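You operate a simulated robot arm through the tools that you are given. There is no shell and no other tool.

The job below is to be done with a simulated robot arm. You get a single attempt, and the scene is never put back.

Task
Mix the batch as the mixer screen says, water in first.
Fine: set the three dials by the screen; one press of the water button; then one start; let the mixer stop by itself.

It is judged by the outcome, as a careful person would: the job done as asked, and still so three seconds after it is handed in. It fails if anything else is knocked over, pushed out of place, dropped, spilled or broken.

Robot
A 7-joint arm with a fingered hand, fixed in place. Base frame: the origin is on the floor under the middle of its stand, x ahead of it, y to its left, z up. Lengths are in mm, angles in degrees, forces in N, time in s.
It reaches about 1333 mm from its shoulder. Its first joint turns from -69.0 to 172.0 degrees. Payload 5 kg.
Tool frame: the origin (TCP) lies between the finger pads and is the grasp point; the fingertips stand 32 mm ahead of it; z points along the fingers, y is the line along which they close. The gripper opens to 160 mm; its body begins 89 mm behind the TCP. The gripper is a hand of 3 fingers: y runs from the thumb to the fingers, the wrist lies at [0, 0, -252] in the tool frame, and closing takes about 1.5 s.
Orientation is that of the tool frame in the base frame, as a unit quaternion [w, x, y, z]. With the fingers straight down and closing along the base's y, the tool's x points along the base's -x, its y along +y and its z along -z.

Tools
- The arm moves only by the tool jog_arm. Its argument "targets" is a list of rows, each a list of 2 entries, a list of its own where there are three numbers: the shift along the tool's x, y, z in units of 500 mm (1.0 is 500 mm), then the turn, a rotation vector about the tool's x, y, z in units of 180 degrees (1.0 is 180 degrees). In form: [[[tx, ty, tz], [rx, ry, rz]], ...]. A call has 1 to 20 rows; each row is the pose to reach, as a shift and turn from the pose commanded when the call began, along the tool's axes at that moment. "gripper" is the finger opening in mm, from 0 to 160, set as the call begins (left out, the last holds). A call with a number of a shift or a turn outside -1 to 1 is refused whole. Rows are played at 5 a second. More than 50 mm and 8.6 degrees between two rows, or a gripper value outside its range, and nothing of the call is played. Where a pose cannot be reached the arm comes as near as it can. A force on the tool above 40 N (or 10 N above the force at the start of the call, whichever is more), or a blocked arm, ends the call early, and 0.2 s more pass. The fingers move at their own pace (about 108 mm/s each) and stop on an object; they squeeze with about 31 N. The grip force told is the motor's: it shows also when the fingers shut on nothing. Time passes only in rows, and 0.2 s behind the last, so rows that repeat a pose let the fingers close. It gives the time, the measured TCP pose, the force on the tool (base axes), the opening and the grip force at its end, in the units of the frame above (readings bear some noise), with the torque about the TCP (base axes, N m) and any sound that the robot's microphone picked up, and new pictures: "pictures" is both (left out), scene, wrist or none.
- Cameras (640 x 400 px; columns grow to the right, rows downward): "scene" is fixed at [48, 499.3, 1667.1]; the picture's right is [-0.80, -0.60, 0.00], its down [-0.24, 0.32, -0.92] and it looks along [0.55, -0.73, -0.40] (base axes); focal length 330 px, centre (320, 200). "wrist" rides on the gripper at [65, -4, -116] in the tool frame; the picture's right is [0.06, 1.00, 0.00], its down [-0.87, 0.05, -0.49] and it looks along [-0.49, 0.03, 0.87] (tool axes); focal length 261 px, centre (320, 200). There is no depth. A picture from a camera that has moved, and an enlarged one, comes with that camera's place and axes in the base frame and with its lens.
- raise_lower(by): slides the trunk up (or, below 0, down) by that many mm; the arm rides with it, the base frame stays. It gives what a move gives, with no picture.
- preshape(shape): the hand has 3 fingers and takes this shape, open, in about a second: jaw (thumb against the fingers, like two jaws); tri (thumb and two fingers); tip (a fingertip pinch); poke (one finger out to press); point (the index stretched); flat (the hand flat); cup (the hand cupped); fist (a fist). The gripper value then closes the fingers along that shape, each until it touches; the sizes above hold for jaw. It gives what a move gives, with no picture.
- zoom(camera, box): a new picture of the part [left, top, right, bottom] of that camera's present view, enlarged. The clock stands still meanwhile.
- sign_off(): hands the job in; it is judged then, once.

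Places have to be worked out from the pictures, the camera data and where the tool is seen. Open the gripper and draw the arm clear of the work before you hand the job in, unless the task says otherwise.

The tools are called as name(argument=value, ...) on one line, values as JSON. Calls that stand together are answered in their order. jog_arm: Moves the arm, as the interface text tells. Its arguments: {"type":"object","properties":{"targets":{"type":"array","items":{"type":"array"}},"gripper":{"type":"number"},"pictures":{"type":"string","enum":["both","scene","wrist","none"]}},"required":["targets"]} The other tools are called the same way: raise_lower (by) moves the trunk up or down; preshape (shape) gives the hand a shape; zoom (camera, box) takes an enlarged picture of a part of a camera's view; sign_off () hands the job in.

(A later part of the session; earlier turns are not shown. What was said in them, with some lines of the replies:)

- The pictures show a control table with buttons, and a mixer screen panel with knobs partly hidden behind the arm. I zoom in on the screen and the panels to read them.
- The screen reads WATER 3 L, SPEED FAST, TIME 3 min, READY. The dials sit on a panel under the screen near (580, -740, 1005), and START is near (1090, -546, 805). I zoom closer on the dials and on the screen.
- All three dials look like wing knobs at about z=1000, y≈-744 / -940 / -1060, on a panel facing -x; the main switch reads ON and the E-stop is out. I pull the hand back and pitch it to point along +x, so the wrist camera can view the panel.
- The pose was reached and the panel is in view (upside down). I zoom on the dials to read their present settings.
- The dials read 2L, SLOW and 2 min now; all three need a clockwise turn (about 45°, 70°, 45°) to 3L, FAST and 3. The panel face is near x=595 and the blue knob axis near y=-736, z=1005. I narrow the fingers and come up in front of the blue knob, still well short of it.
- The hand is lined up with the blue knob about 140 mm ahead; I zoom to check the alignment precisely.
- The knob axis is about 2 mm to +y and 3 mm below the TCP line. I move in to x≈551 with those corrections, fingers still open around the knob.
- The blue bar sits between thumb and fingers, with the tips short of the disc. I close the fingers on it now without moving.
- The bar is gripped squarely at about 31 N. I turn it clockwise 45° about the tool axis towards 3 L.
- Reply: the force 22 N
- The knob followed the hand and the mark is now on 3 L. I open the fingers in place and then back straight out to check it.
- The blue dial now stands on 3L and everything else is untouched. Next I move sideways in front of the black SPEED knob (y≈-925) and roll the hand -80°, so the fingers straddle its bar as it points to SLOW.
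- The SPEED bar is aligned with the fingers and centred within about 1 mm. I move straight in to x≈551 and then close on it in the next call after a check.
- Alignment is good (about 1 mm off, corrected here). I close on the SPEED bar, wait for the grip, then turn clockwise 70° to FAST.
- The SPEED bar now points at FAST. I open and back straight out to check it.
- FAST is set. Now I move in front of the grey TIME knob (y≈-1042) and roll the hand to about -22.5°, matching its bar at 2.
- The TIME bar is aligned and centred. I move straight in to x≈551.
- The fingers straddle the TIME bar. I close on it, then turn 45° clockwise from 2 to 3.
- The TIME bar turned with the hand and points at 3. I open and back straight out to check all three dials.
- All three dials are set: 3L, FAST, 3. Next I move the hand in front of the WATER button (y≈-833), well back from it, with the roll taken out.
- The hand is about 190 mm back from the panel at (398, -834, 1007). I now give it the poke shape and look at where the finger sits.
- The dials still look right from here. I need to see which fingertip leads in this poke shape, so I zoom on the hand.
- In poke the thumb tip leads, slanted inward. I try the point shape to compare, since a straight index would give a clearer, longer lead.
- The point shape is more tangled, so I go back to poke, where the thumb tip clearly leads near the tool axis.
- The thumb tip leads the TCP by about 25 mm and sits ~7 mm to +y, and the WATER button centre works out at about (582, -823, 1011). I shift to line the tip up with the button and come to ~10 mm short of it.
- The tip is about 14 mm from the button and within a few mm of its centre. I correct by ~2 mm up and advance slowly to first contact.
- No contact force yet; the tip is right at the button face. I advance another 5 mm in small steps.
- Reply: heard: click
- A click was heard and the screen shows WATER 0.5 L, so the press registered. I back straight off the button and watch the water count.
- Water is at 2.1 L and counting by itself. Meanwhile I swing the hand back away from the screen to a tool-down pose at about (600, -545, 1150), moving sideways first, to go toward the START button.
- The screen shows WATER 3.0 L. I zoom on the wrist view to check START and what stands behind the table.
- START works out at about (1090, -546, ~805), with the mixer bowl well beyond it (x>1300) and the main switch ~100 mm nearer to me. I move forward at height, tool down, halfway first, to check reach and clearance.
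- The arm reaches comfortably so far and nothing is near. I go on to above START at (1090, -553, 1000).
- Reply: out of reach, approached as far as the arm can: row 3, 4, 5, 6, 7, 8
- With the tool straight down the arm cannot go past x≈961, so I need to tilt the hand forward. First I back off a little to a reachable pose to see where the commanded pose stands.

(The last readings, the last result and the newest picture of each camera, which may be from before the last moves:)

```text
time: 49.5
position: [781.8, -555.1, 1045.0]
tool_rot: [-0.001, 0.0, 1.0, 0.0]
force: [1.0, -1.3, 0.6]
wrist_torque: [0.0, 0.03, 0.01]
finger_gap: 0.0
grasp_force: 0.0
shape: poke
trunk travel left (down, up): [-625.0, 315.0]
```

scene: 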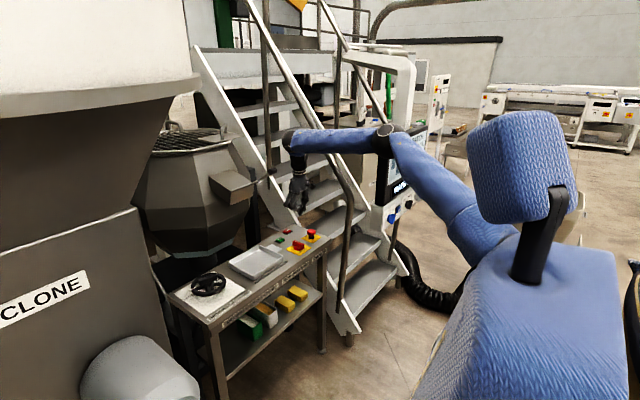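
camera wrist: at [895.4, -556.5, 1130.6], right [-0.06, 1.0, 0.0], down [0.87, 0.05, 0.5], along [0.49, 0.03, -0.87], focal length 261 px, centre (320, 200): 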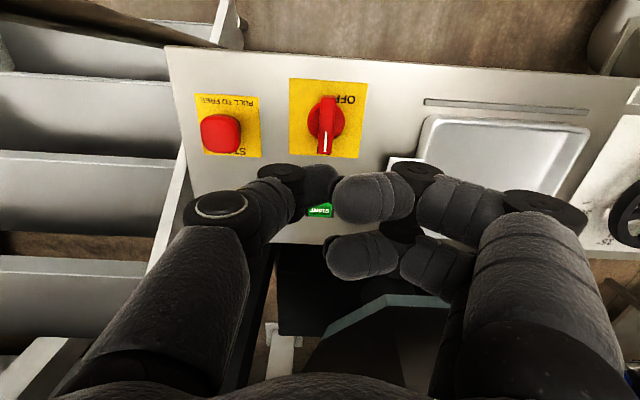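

The commanded pose resets to where the arm really stopped, so now it is at (782, -555, 1045). I tilt the hand 35° forward while advancing to about (1000, -553, 960), above the table gear.

jog_arm(targets=[[[-0.0623, 0.0006, 0.0243], [0, -0.02777, 0]], [[-0.1246, 0.0011, 0.0486], [0, -0.05554, 0]], [[-0.1869, 0.0017, 0.0729], [0, -0.08331, 0]], [[-0.2491, 0.0023, 0.0971], [0, -0.11109, 0]], [[-0.3114, 0.0029, 0.1214], [0, -0.13886, 0]], [[-0.3737, 0.0034, 0.1457], [0, -0.16663, 0]], [[-0.436, 0.004, 0.17], [0, -0.1944, 0]], [[-0.436, 0.004, 0.17], [0, -0.1944, 0]]])

zoom(camera="scene", box=[200, 120, 400, 280])

zoom(camera="wrist", box=[200, 90, 440, 250])

```text
time: 51.3
position: [999.5, -553.2, 960.5]
tool_rot: [0.301, 0.0, 0.954, 0.0]
force: [0.0, 0.0, 1.2]
wrist_torque: [-0.02, -0.03, -0.01]
finger_gap: 0.0
grasp_force: 0.1
shape: poke
trunk travel left (down, up): [-625.0, 315.0]
camera wrist: at [879.9, -556.6, 1016.2], right [-0.05, 1.0, -0.04], down [0.43, 0.05, 0.9], along [0.9, 0.03, -0.43], focal length 261 px, centre (320, 200)
```

scene: 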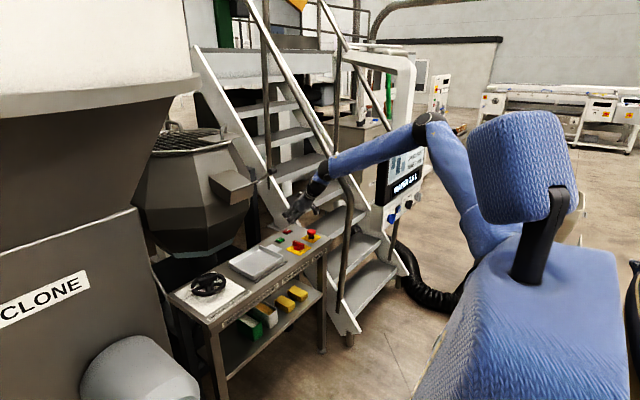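
wrist: 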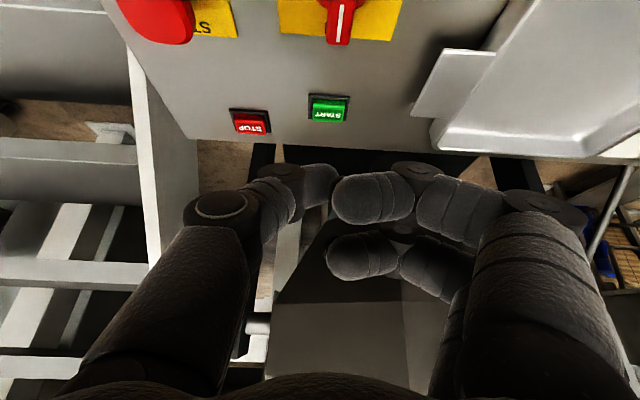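

```text
2.50 times, centred on (300, 200) of scene
camera zoom: at [48.0, 499.3, 1667.1], right [-0.8, -0.6, 0.0], down [-0.24, 0.32, -0.92], along [0.55, -0.73, -0.4], focal length 824 px, centre (370, 200)
```

zoom: 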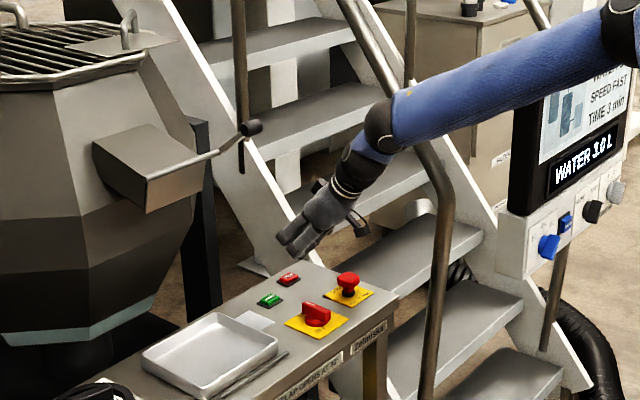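

```text
2.50 times, centred on (320, 170) of wrist
camera zoom: at [879.9, -556.6, 1016.2], right [-0.05, 1.0, -0.04], down [0.43, 0.05, 0.9], along [0.9, 0.03, -0.43], focal length 652 px, centre (320, 275)
```

zoom: 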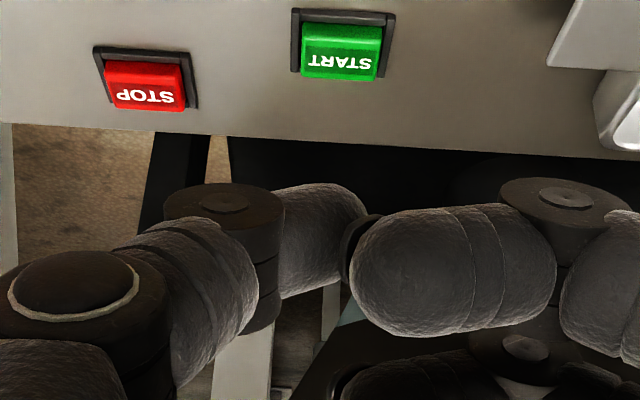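

The tilted pose has plenty of reach. I zoom in on START to see its shape and find its centre.

zoom(camera="wrist", box=[220, 85, 360, 145])

zoom(camera="scene", box=[260, 190, 350, 260])

```text
4.57 times, centred on (290, 115) of wrist
camera zoom: at [879.9, -556.6, 1016.2], right [-0.05, 1.0, -0.04], down [0.43, 0.05, 0.9], along [0.9, 0.03, -0.43], focal length 1192 px, centre (457, 589)
```

zoom: 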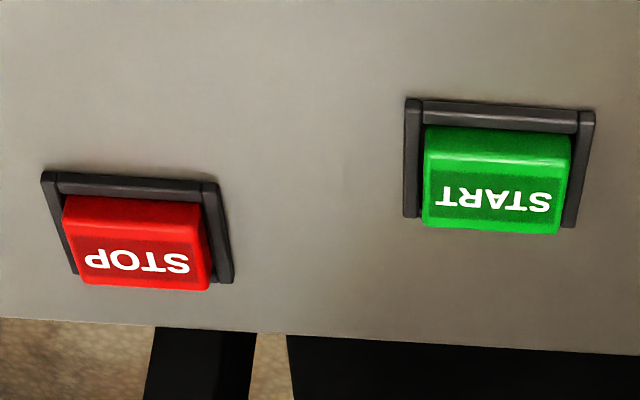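

```text
5.71 times, centred on (305, 225) of scene
camera zoom: at [48.0, 499.3, 1667.1], right [-0.8, -0.6, 0.0], down [-0.24, 0.32, -0.92], along [0.55, -0.73, -0.4], focal length 1884 px, centre (406, 57)
```

zoom: 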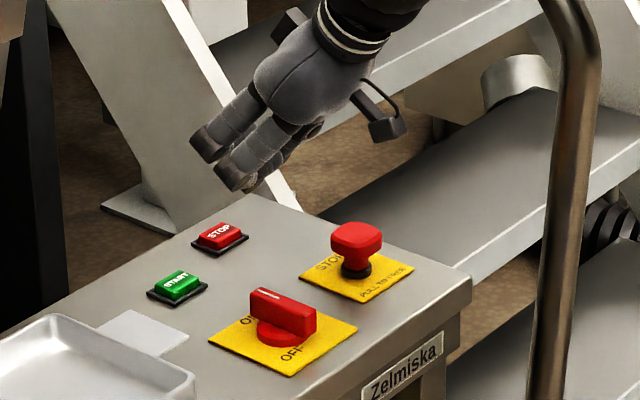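

START's cap top centre comes out at about (1090, -545, 813); the camera will clear the main switch by >35 mm in this tilt. I move to about 20 mm above START along the slant.

jog_arm(targets=[[[-0.0082, 0.0013, 0.0451], [0, 0, 0]], [[-0.0164, 0.0026, 0.0902], [0, 0, 0]], [[-0.0247, 0.0038, 0.1352], [0, 0, 0]], [[-0.0329, 0.0051, 0.1803], [0, 0, 0]], [[-0.0411, 0.0064, 0.2254], [0, 0, 0]], [[-0.0411, 0.0064, 0.2254], [0, 0, 0]]])

zoom(camera="scene", box=[260, 190, 350, 260])

zoom(camera="wrist", box=[220, 80, 420, 240])

```text
time: 52.7
position: [1078.7, -551.8, 879.2]
tool_rot: [0.3, 0.001, 0.954, 0.0]
force: [-0.7, 0.9, 0.9]
wrist_torque: [0.06, -0.01, 0.01]
finger_gap: 0.1
grasp_force: 0.1
shape: poke
trunk travel left (down, up): [-625.0, 315.0]
camera wrist: at [958.7, -555.5, 934.5], right [-0.05, 1.0, -0.03], down [0.43, 0.05, 0.9], along [0.9, 0.03, -0.43], focal length 261 px, centre (320, 200)
```

scene: 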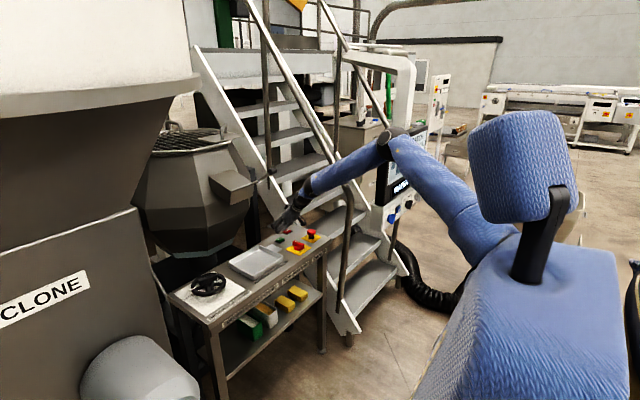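
wrist: 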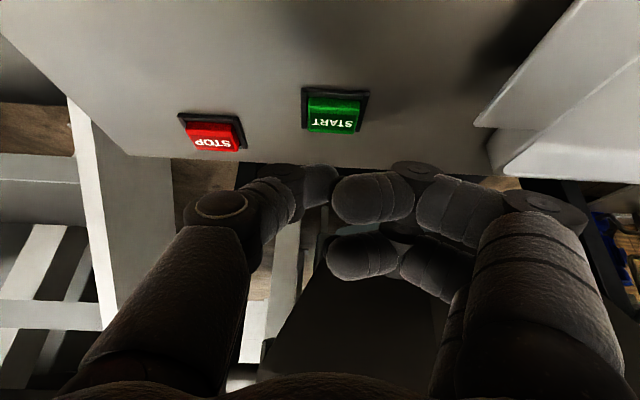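

```text
5.71 times, centred on (305, 225) of scene
camera zoom: at [48.0, 499.3, 1667.1], right [-0.8, -0.6, 0.0], down [-0.24, 0.32, -0.92], along [0.55, -0.73, -0.4], focal length 1884 px, centre (406, 57)
```

zoom: 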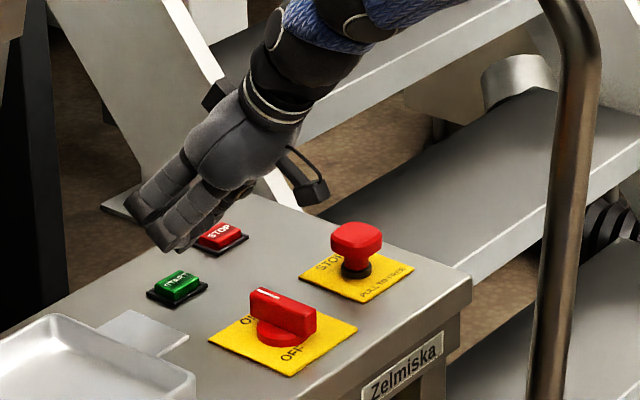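

```text
2.50 times, centred on (320, 160) of wrist
camera zoom: at [958.7, -555.5, 934.5], right [-0.05, 1.0, -0.03], down [0.43, 0.05, 0.9], along [0.9, 0.03, -0.43], focal length 652 px, centre (320, 300)
```

zoom: 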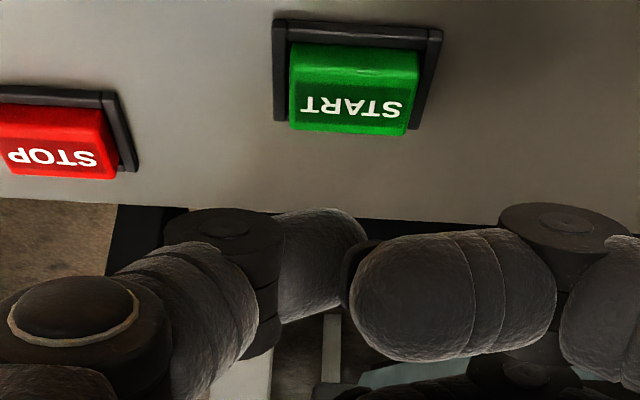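

The tip is lined up above START's cap within a few mm. I lower straight down by 34 mm to just above the cap and look again.

jog_arm(targets=[[[0.0094, 0, 0.0142], [0, 0, 0]], [[0.0187, 0, 0.0284], [0, 0, 0]], [[0.0281, 0, 0.0426], [0, 0, 0]], [[0.0374, 0, 0.0568], [0, 0, 0]], [[0.0374, 0, 0.0568], [0, 0, 0]]])

zoom(camera="scene", box=[260, 190, 350, 260])

zoom(camera="wrist", box=[220, 80, 420, 240])

```text
time: 53.9
position: [1065.5, -548.8, 854.6]
tool_rot: [0.301, 0.0, 0.954, -0.001]
force: [0.3, 0.1, 0.0]
wrist_torque: [0.03, 0.0, 0.02]
finger_gap: 0.1
grasp_force: 0.0
shape: poke
out of reach, approached as far as the arm can: row 1, 2, 3, 4, 5
trunk travel left (down, up): [-625.0, 315.0]
camera wrist: at [945.3, -551.6, 911.4], right [-0.05, 1.0, -0.04], down [0.43, 0.05, 0.9], along [0.9, 0.03, -0.43], focal length 261 px, centre (320, 200)
```

scene: 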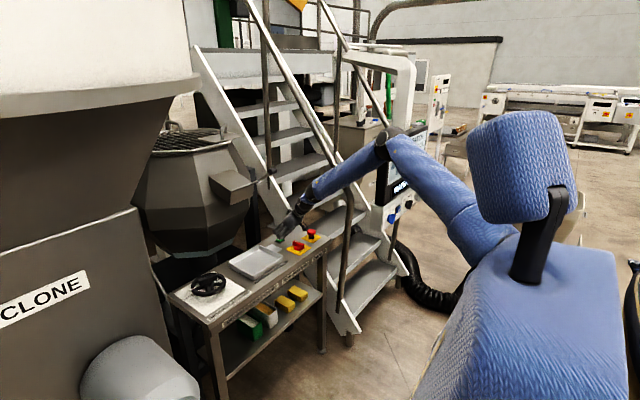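
wrist: 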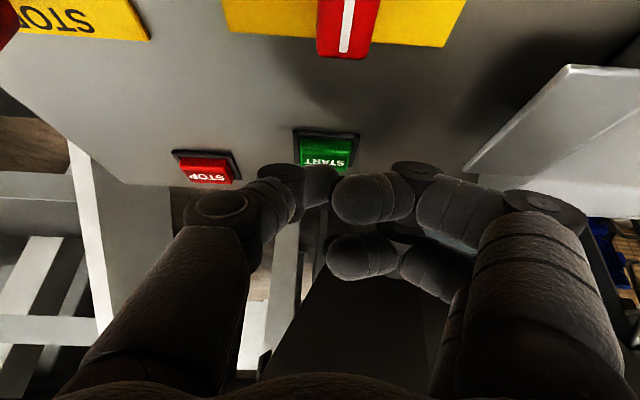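

```text
5.71 times, centred on (305, 225) of scene
camera zoom: at [48.0, 499.3, 1667.1], right [-0.8, -0.6, 0.0], down [-0.24, 0.32, -0.92], along [0.55, -0.73, -0.4], focal length 1884 px, centre (406, 57)
```

zoom: 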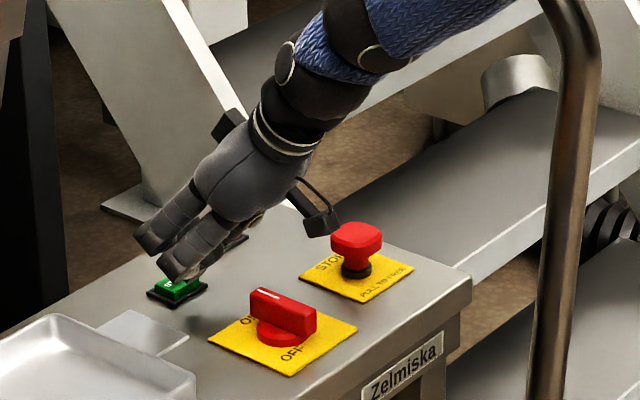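

```text
2.50 times, centred on (320, 160) of wrist
camera zoom: at [945.3, -551.6, 911.4], right [-0.05, 1.0, -0.04], down [0.43, 0.05, 0.9], along [0.9, 0.03, -0.43], focal length 652 px, centre (320, 300)
```

zoom: 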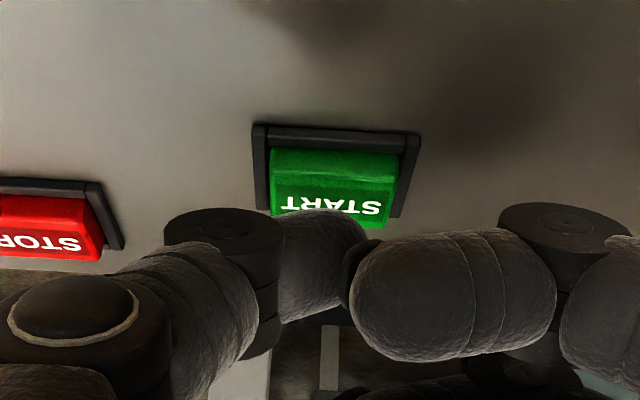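

The arm runs out of reach at this trunk height (hand stopped ~15 mm above START, no contact). Fitting both limits puts the shoulder near z≈1360, so I lift the hand up and back and then lower the trunk 200 mm to gain reach.

jog_arm(targets=[[[-0.0076, 0, -0.0747], [0, 0, 0]], [[-0.0152, 0, -0.1495], [0, 0, 0]], [[-0.0228, 0, -0.2242], [0, 0, 0]], [[-0.0304, 0, -0.2989], [0, 0, 0]], [[-0.038, 0, -0.3737], [0, 0, 0]], [[-0.0456, 0, -0.4484], [0, 0, 0]], [[-0.0532, 0, -0.5231], [0, 0, 0]], [[-0.0608, 0, -0.5979], [0, 0, 0]], [[-0.0684, 0, -0.6726], [0, 0, 0]], [[-0.0684, 0, -0.6726], [0, 0, 0]]])

zoom(camera="scene", box=[180, 60, 460, 260])

```text
time: 56.1
position: [900.5, -550.3, 1148.3]
tool_rot: [0.3, 0.0, 0.954, 0.0]
force: [-0.2, 0.6, -0.9]
wrist_torque: [0.03, 0.02, 0.0]
finger_gap: 0.2
grasp_force: 0.0
shape: poke
trunk travel left (down, up): [-625.0, 315.0]
camera wrist: at [781.6, -553.2, 1205.3], right [-0.05, 1.0, -0.04], down [0.43, 0.05, 0.9], along [0.9, 0.03, -0.43], focal length 261 px, centre (320, 200)
```

scene: 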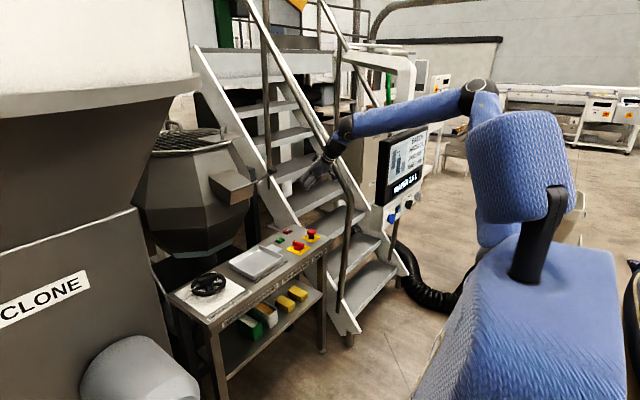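
wrist: 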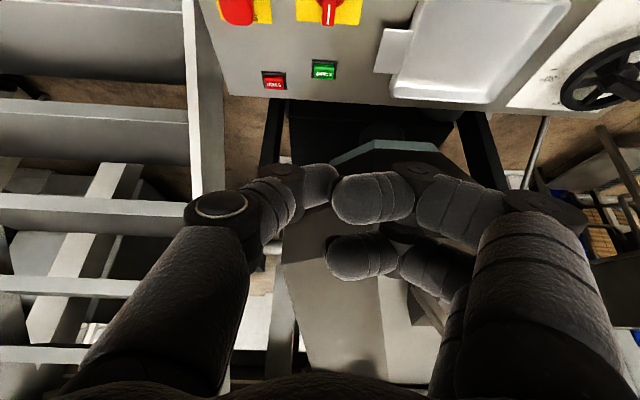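

```text
2.00 times, centred on (320, 160) of scene
camera zoom: at [48.0, 499.3, 1667.1], right [-0.8, -0.6, 0.0], down [-0.24, 0.32, -0.92], along [0.55, -0.73, -0.4], focal length 659 px, centre (320, 280)
```

zoom: 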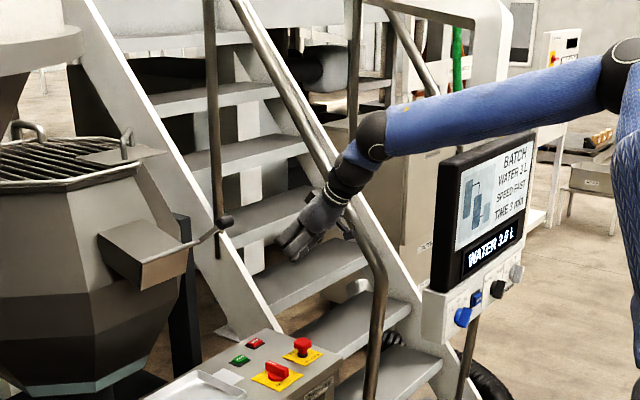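

Hand at (900, -550, 1148), clear of everything below by more than 300 mm. I lower the trunk 200 mm.

raise_lower(by=-200)

```text
time: 58.3
position: [900.1, -549.9, 949.0]
tool_rot: [0.301, 0.0, 0.954, 0.0]
force: [0.9, -0.1, 0.4]
wrist_torque: [0.01, -0.01, -0.01]
finger_gap: 0.0
grasp_force: 0.1
shape: poke
trunk travel left (down, up): [-425.0, 515.0]
```

The trunk is down and the hand is at (900, -550, 949). I advance to above START again at (1081, -550, 880).

jog_arm(targets=[[[-0.0362, 0, 0.0535], [0, 0, 0]], [[-0.0724, 0, 0.1069], [0, 0, 0]], [[-0.1087, 0, 0.1604], [0, 0, 0]], [[-0.1449, 0, 0.2139], [0, 0, 0]], [[-0.1811, 0, 0.2673], [0, 0, 0]], [[-0.2173, 0, 0.3208], [0, 0, 0]], [[-0.2173, 0, 0.3208], [0, 0, 0]]])

zoom(camera="scene", box=[260, 190, 350, 260])

zoom(camera="wrist", box=[220, 80, 420, 240])

```text
time: 59.9
position: [1080.2, -548.2, 881.1]
tool_rot: [0.3, 0.0, 0.954, 0.0]
force: [-0.6, -0.8, -0.4]
wrist_torque: [-0.02, -0.01, 0.03]
finger_gap: 0.2
grasp_force: 0.0
shape: poke
trunk travel left (down, up): [-425.0, 515.0]
camera wrist: at [961.0, -551.0, 937.5], right [-0.05, 1.0, -0.04], down [0.43, 0.05, 0.9], along [0.9, 0.03, -0.43], focal length 261 px, centre (320, 200)
```

scene: 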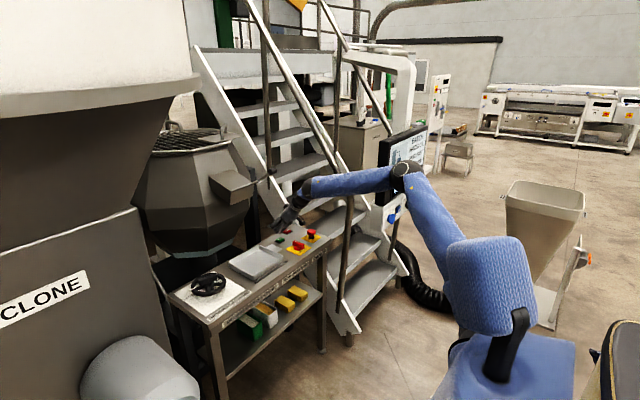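
wrist: 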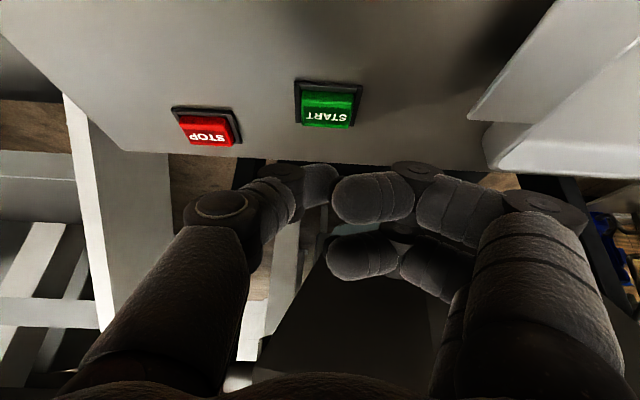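

```text
5.71 times, centred on (305, 225) of scene
camera zoom: at [48.0, 499.3, 1667.1], right [-0.8, -0.6, 0.0], down [-0.24, 0.32, -0.92], along [0.55, -0.73, -0.4], focal length 1884 px, centre (406, 57)
```

zoom: 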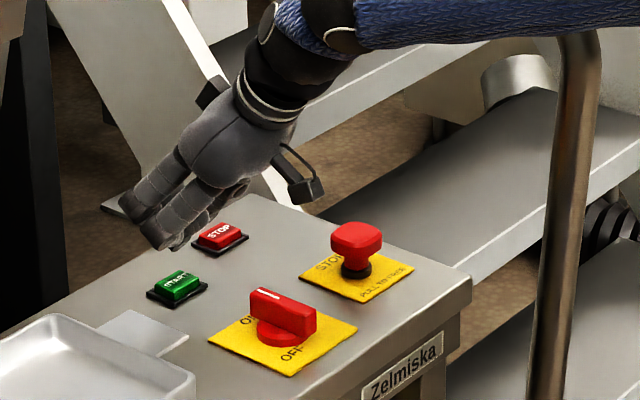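

```text
2.50 times, centred on (320, 160) of wrist
camera zoom: at [961.0, -551.0, 937.5], right [-0.05, 1.0, -0.04], down [0.43, 0.05, 0.9], along [0.9, 0.03, -0.43], focal length 652 px, centre (320, 300)
```

zoom: 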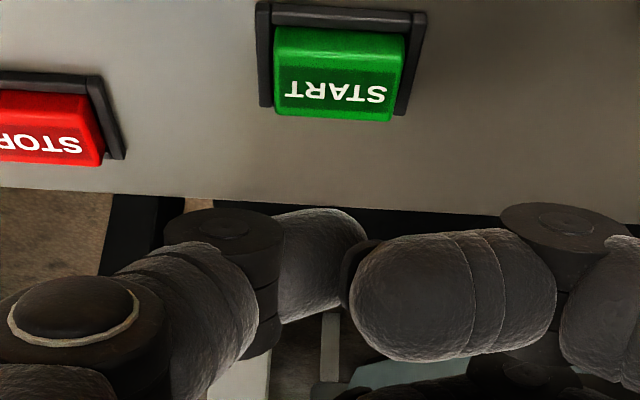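

The pose is reached, well lined up with START. I lower 34 mm straight down to just above the cap.

jog_arm(targets=[[[0.0094, 0, 0.0142], [0, 0, 0]], [[0.0187, 0, 0.0284], [0, 0, 0]], [[0.0281, 0, 0.0426], [0, 0, 0]], [[0.0374, 0, 0.0568], [0, 0, 0]], [[0.0374, 0, 0.0568], [0, 0, 0]]])

zoom(camera="scene", box=[260, 190, 350, 260])

zoom(camera="wrist", box=[220, 80, 420, 240])

```text
time: 61.1
position: [1082.5, -549.0, 846.5]
tool_rot: [0.301, 0.0, 0.954, 0.0]
force: [-0.4, 1.0, 0.3]
wrist_torque: [-0.01, 0.06, 0.02]
finger_gap: 0.0
grasp_force: 0.1
shape: poke
trunk travel left (down, up): [-425.0, 515.0]
camera wrist: at [963.1, -552.9, 903.6], right [-0.05, 1.0, -0.04], down [0.43, 0.05, 0.9], along [0.9, 0.03, -0.43], focal length 261 px, centre (320, 200)
```

scene: 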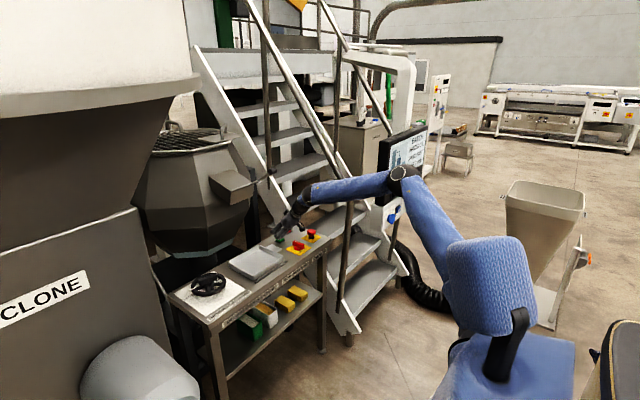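
wrist: 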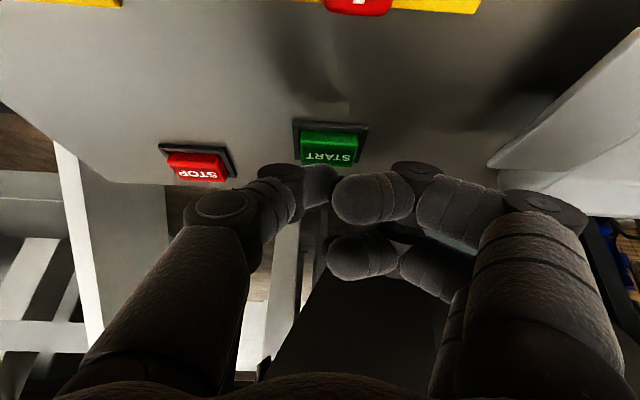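

```text
5.71 times, centred on (305, 225) of scene
camera zoom: at [48.0, 499.3, 1667.1], right [-0.8, -0.6, 0.0], down [-0.24, 0.32, -0.92], along [0.55, -0.73, -0.4], focal length 1884 px, centre (406, 57)
```

zoom: 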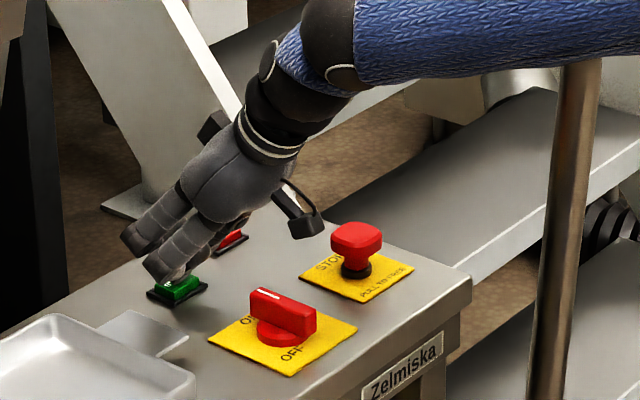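

```text
2.50 times, centred on (320, 160) of wrist
camera zoom: at [963.1, -552.9, 903.6], right [-0.05, 1.0, -0.04], down [0.43, 0.05, 0.9], along [0.9, 0.03, -0.43], focal length 652 px, centre (320, 300)
```

zoom: 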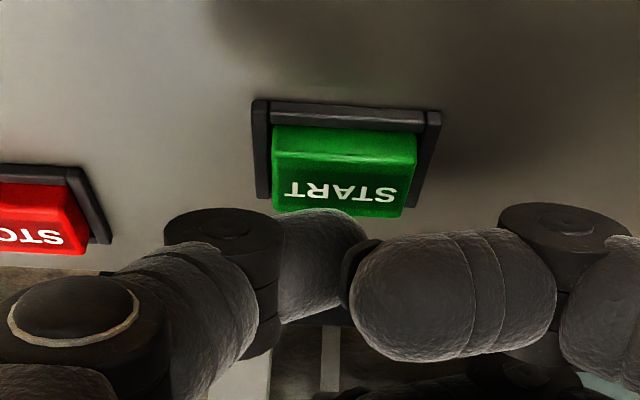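

The tip sits about 7 mm above the centre of the START cap. I lower 8 mm in 2 mm steps, watching for the click.

jog_arm(targets=[[[0.0023, 0, 0.00328], [0, 0, 0]], [[0.0046, 0, 0.00655], [0, 0, 0]], [[0.0069, 0, 0.00983], [0, 0, 0]], [[0.0092, 0, 0.0131], [0, 0, 0]]])

zoom(camera="scene", box=[260, 190, 350, 260])

```text
time: 62.1
position: [1082.3, -550.4, 840.3]
tool_rot: [0.301, -0.001, 0.954, 0.0]
force: [0.9, -0.5, 3.5]
wrist_torque: [-0.05, -0.04, -0.01]
finger_gap: 0.1
grasp_force: 0.1
shape: poke
trunk travel left (down, up): [-425.0, 515.0]
heard: click
camera wrist: at [963.1, -553.1, 896.4], right [-0.05, 1.0, -0.04], down [0.43, 0.05, 0.9], along [0.9, 0.03, -0.43], focal length 261 px, centre (320, 200)
```

scene: 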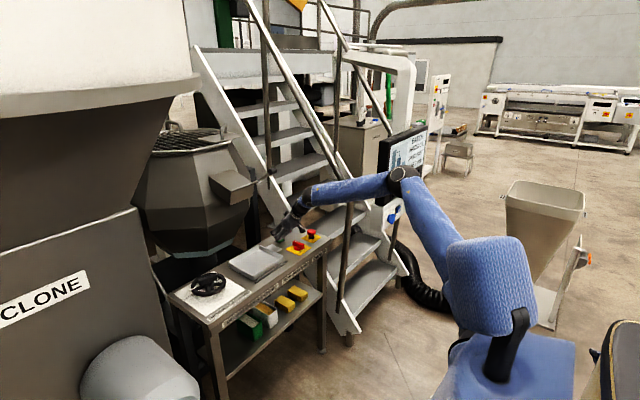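
wrist: 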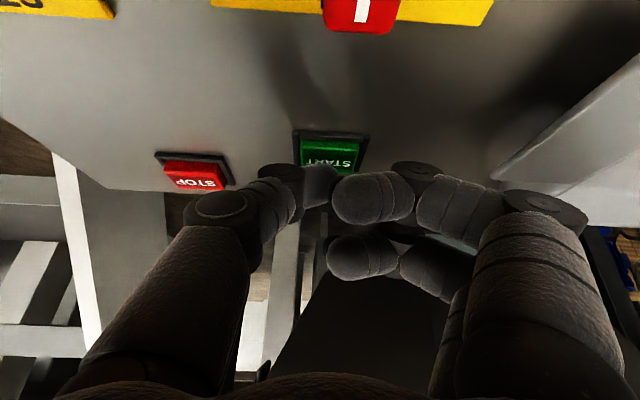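

```text
5.71 times, centred on (305, 225) of scene
camera zoom: at [48.0, 499.3, 1667.1], right [-0.8, -0.6, 0.0], down [-0.24, 0.32, -0.92], along [0.55, -0.73, -0.4], focal length 1884 px, centre (406, 57)
```

zoom: 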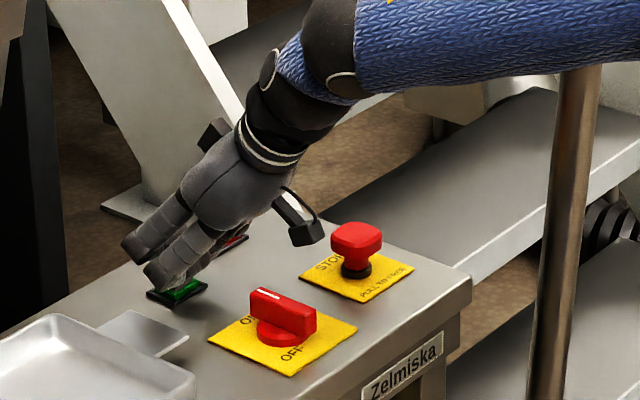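

A click was heard with about 3.5 N on the tip, so START was pressed once. I lift straight up off the button and then draw back.

jog_arm(targets=[[[-0.0115, 0, -0.0164], [0, 0, 0]], [[-0.0459, 0, -0.0655], [0, 0, 0]], [[-0.0918, 0, -0.131], [0, 0, 0]], [[-0.1378, 0, -0.1966], [0, 0, 0]], [[-0.1288, 0, -0.2883], [0, 0, 0]], [[-0.0862, 0, -0.367], [0, 0, 0]], [[-0.0379, 0, -0.4375], [0, 0, 0]], [[-0.0379, 0, -0.4375], [0, 0, 0]]])

zoom(camera="scene", box=[370, 110, 450, 230])

zoom(camera="scene", box=[120, 110, 360, 310])

```text
time: 63.9
position: [973.1, -549.7, 1027.0]
tool_rot: [0.3, -0.001, 0.954, 0.0]
force: [0.4, -0.9, 0.4]
wrist_torque: [0.02, -0.04, -0.03]
finger_gap: 0.0
grasp_force: 0.0
shape: poke
trunk travel left (down, up): [-425.0, 515.0]
camera wrist: at [853.5, -553.1, 1083.3], right [-0.05, 1.0, -0.04], down [0.43, 0.05, 0.9], along [0.9, 0.03, -0.43], focal length 261 px, centre (320, 200)
```

scene: 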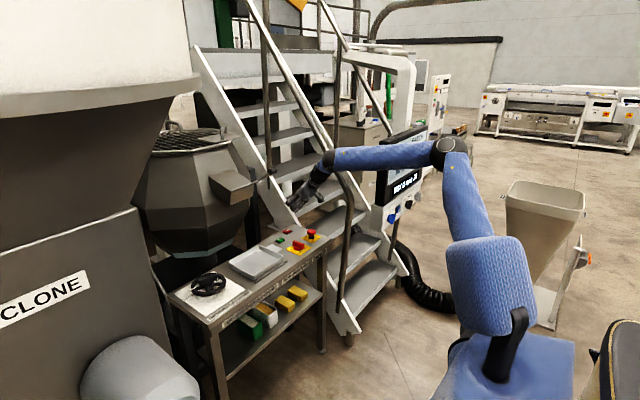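
wrist: 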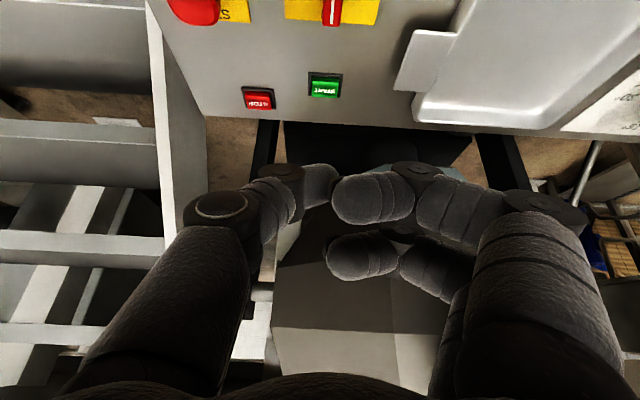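

```text
3.33 times, centred on (410, 170) of scene
camera zoom: at [48.0, 499.3, 1667.1], right [-0.8, -0.6, 0.0], down [-0.24, 0.32, -0.92], along [0.55, -0.73, -0.4], focal length 1099 px, centre (20, 300)
```

zoom: 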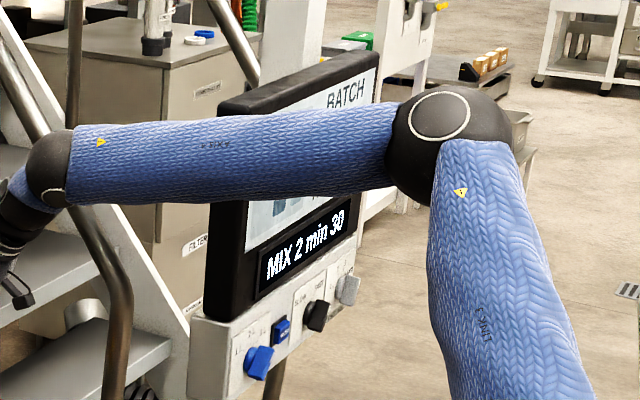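

```text
2.00 times, centred on (240, 210) of scene
camera zoom: at [48.0, 499.3, 1667.1], right [-0.8, -0.6, 0.0], down [-0.24, 0.32, -0.92], along [0.55, -0.73, -0.4], focal length 659 px, centre (480, 180)
```

zoom: 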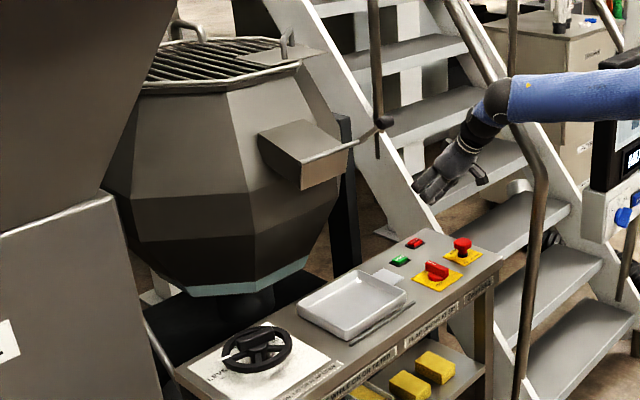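

The mixer is running: the screen reads MIX 2 min 30. I draw the arm back to a clear pose with the tool down while it runs.

jog_arm(targets=[[[0.0588, 0.0162, -0.0412], [0, 0.0216, 0]], [[0.1176, 0.0324, -0.0824], [0, 0.0432, 0]], [[0.1763, 0.0487, -0.1236], [0, 0.0648, 0]], [[0.2351, 0.0649, -0.1648], [0, 0.0864, 0]], [[0.2939, 0.0811, -0.206], [0, 0.108, 0]], [[0.3527, 0.0973, -0.2472], [0, 0.1296, 0]], [[0.4114, 0.1136, -0.2884], [0, 0.1512, 0]], [[0.4702, 0.1298, -0.3296], [0, 0.1728, 0]], [[0.529, 0.146, -0.3708], [0, 0.1944, 0]], [[0.529, 0.146, -0.3708], [0, 0.1944, 0]]])

preshape(shape="jaw")

zoom(camera="scene", box=[370, 110, 450, 230])

```text
time: 66.1
position: [652.4, -474.8, 1030.0]
tool_rot: [-0.001, 0.0, 1.0, 0.0]
force: [-0.2, -0.6, 0.2]
wrist_torque: [0.01, -0.01, 0.01]
finger_gap: 0.0
grasp_force: 0.0
shape: poke
trunk travel left (down, up): [-425.0, 515.0]
camera wrist: at [586.9, -477.3, 1143.5], right [-0.06, 1.0, 0.0], down [0.87, 0.05, 0.49], along [0.49, 0.03, -0.87], focal length 261 px, centre (320, 200)
```

scene: 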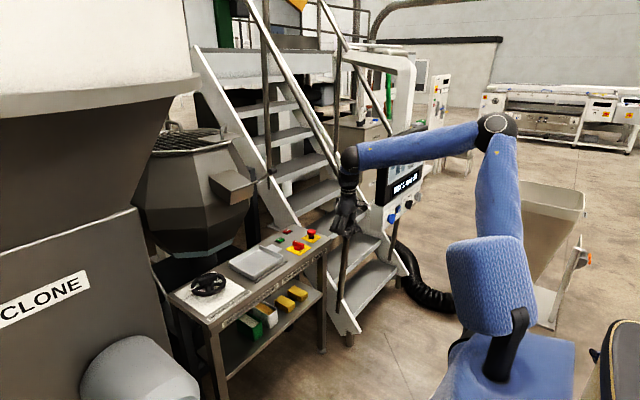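
wrist: 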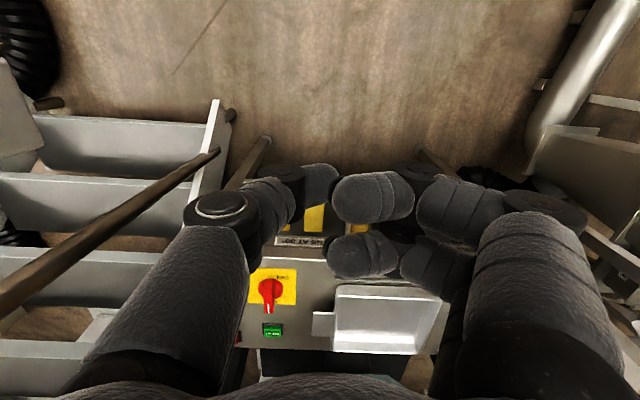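

```text
time: 67.0
position: [652.2, -474.0, 1028.2]
tool_rot: [0.0, 0.0, 1.0, 0.0]
force: [0.1, 0.0, 0.4]
wrist_torque: [-0.01, -0.02, 0.0]
finger_gap: 159.8
grasp_force: 0.1
shape: jaw
trunk travel left (down, up): [-425.0, 515.0]
```

```text
3.33 times, centred on (410, 170) of scene
camera zoom: at [48.0, 499.3, 1667.1], right [-0.8, -0.6, 0.0], down [-0.24, 0.32, -0.92], along [0.55, -0.73, -0.4], focal length 1099 px, centre (20, 300)
```

zoom: 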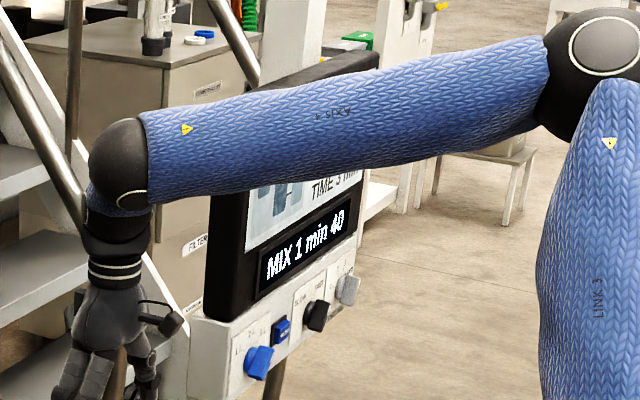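

MIX 1 min 40 remains and counts down about 16 s per real second; the hand is open. I hold still and wait for the mixer to stop by itself.

jog_arm(targets=[[[0, 0, 0], [0, 0, 0]], [[0, 0, 0], [0, 0, 0]], [[0, 0, 0], [0, 0, 0]], [[0, 0, 0], [0, 0, 0]], [[0, 0, 0], [0, 0, 0]], [[0, 0, 0], [0, 0, 0]], [[0, 0, 0], [0, 0, 0]], [[0, 0, 0], [0, 0, 0]], [[0, 0, 0], [0, 0, 0]], [[0, 0, 0], [0, 0, 0]], [[0, 0, 0], [0, 0, 0]], [[0, 0, 0], [0, 0, 0]], [[0, 0, 0], [0, 0, 0]], [[0, 0, 0], [0, 0, 0]], [[0, 0, 0], [0, 0, 0]], [[0, 0, 0], [0, 0, 0]], [[0, 0, 0], [0, 0, 0]], [[0, 0, 0], [0, 0, 0]], [[0, 0, 0], [0, 0, 0]], [[0, 0, 0], [0, 0, 0]]], pictures="scene")

zoom(camera="scene", box=[370, 110, 450, 230])

```text
time: 71.2
position: [652.9, -474.4, 1028.3]
tool_rot: [-0.001, 0.0, 1.0, 0.0]
force: [-0.2, 0.0, 0.3]
wrist_torque: [0.02, 0.0, 0.03]
finger_gap: 159.5
grasp_force: 0.1
shape: jaw
trunk travel left (down, up): [-425.0, 515.0]
```

scene: 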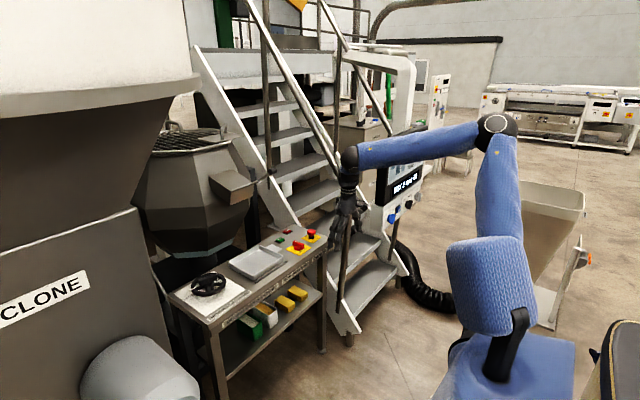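

```text
3.33 times, centred on (410, 170) of scene
camera zoom: at [48.0, 499.3, 1667.1], right [-0.8, -0.6, 0.0], down [-0.24, 0.32, -0.92], along [0.55, -0.73, -0.4], focal length 1099 px, centre (20, 300)
```

zoom: 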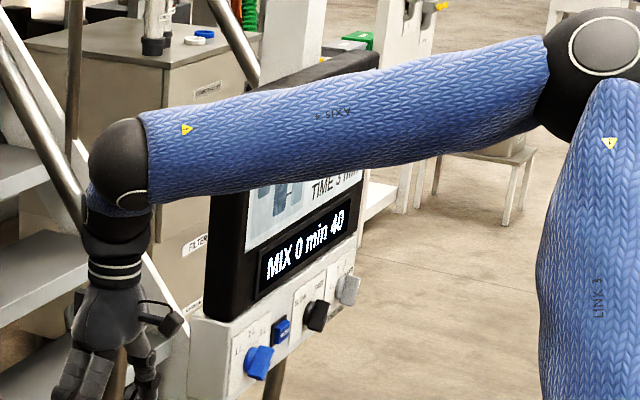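

MIX 0 min 40 remains. I keep waiting without moving.

jog_arm(targets=[[[0, 0, 0], [0, 0, 0]], [[0, 0, 0], [0, 0, 0]], [[0, 0, 0], [0, 0, 0]], [[0, 0, 0], [0, 0, 0]], [[0, 0, 0], [0, 0, 0]], [[0, 0, 0], [0, 0, 0]], [[0, 0, 0], [0, 0, 0]], [[0, 0, 0], [0, 0, 0]], [[0, 0, 0], [0, 0, 0]], [[0, 0, 0], [0, 0, 0]], [[0, 0, 0], [0, 0, 0]], [[0, 0, 0], [0, 0, 0]], [[0, 0, 0], [0, 0, 0]], [[0, 0, 0], [0, 0, 0]], [[0, 0, 0], [0, 0, 0]], [[0, 0, 0], [0, 0, 0]], [[0, 0, 0], [0, 0, 0]], [[0, 0, 0], [0, 0, 0]], [[0, 0, 0], [0, 0, 0]], [[0, 0, 0], [0, 0, 0]]], pictures="scene")

zoom(camera="scene", box=[370, 110, 450, 230])

```text
time: 75.4
position: [653.2, -474.2, 1029.4]
tool_rot: [0.0, 0.0, 1.0, 0.0]
force: [0.8, 0.0, 0.9]
wrist_torque: [-0.01, 0.02, -0.01]
finger_gap: 159.9
grasp_force: 0.0
shape: jaw
trunk travel left (down, up): [-425.0, 515.0]
```

scene: 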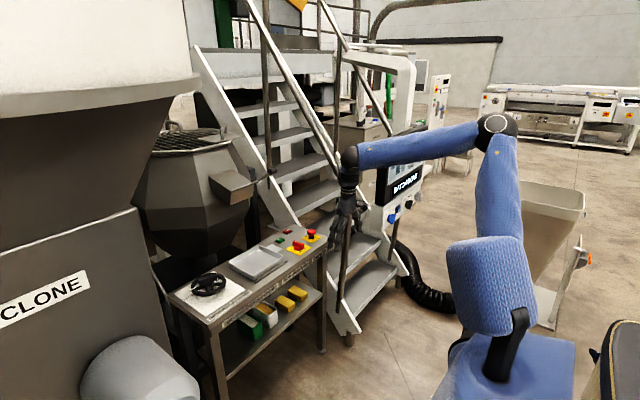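

```text
3.33 times, centred on (410, 170) of scene
camera zoom: at [48.0, 499.3, 1667.1], right [-0.8, -0.6, 0.0], down [-0.24, 0.32, -0.92], along [0.55, -0.73, -0.4], focal length 1099 px, centre (20, 300)
```

zoom: 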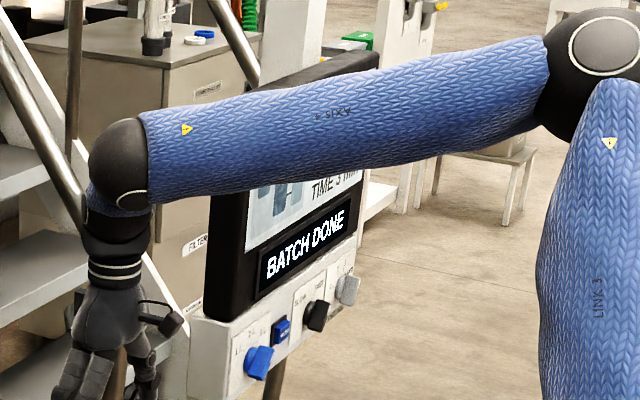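

The screen reads BATCH DONE. The mixer stopped by itself, the dials are still at 3L, FAST and 3, the hand is open and clear, and nothing has been moved. I hand the job in.

sign_off()

```text
The job is handed in.
```

The batch is mixed, and the mixer screen reads BATCH DONE.

- **Dials:** water is set to 3 L, speed to FAST and time to 3 min, as the screen asked.
- **Water:** I pressed the WATER button once, and the screen counted up to 3.0 L before I started the mix.
- **Mix:** I pressed START once, and the mixer ran its full time and stopped by itself.

Nothing was knocked over or pushed out of place in any picture. The hand is open and clear of the table and panel. I lowered the trunk 200 mm to reach START and left it there.
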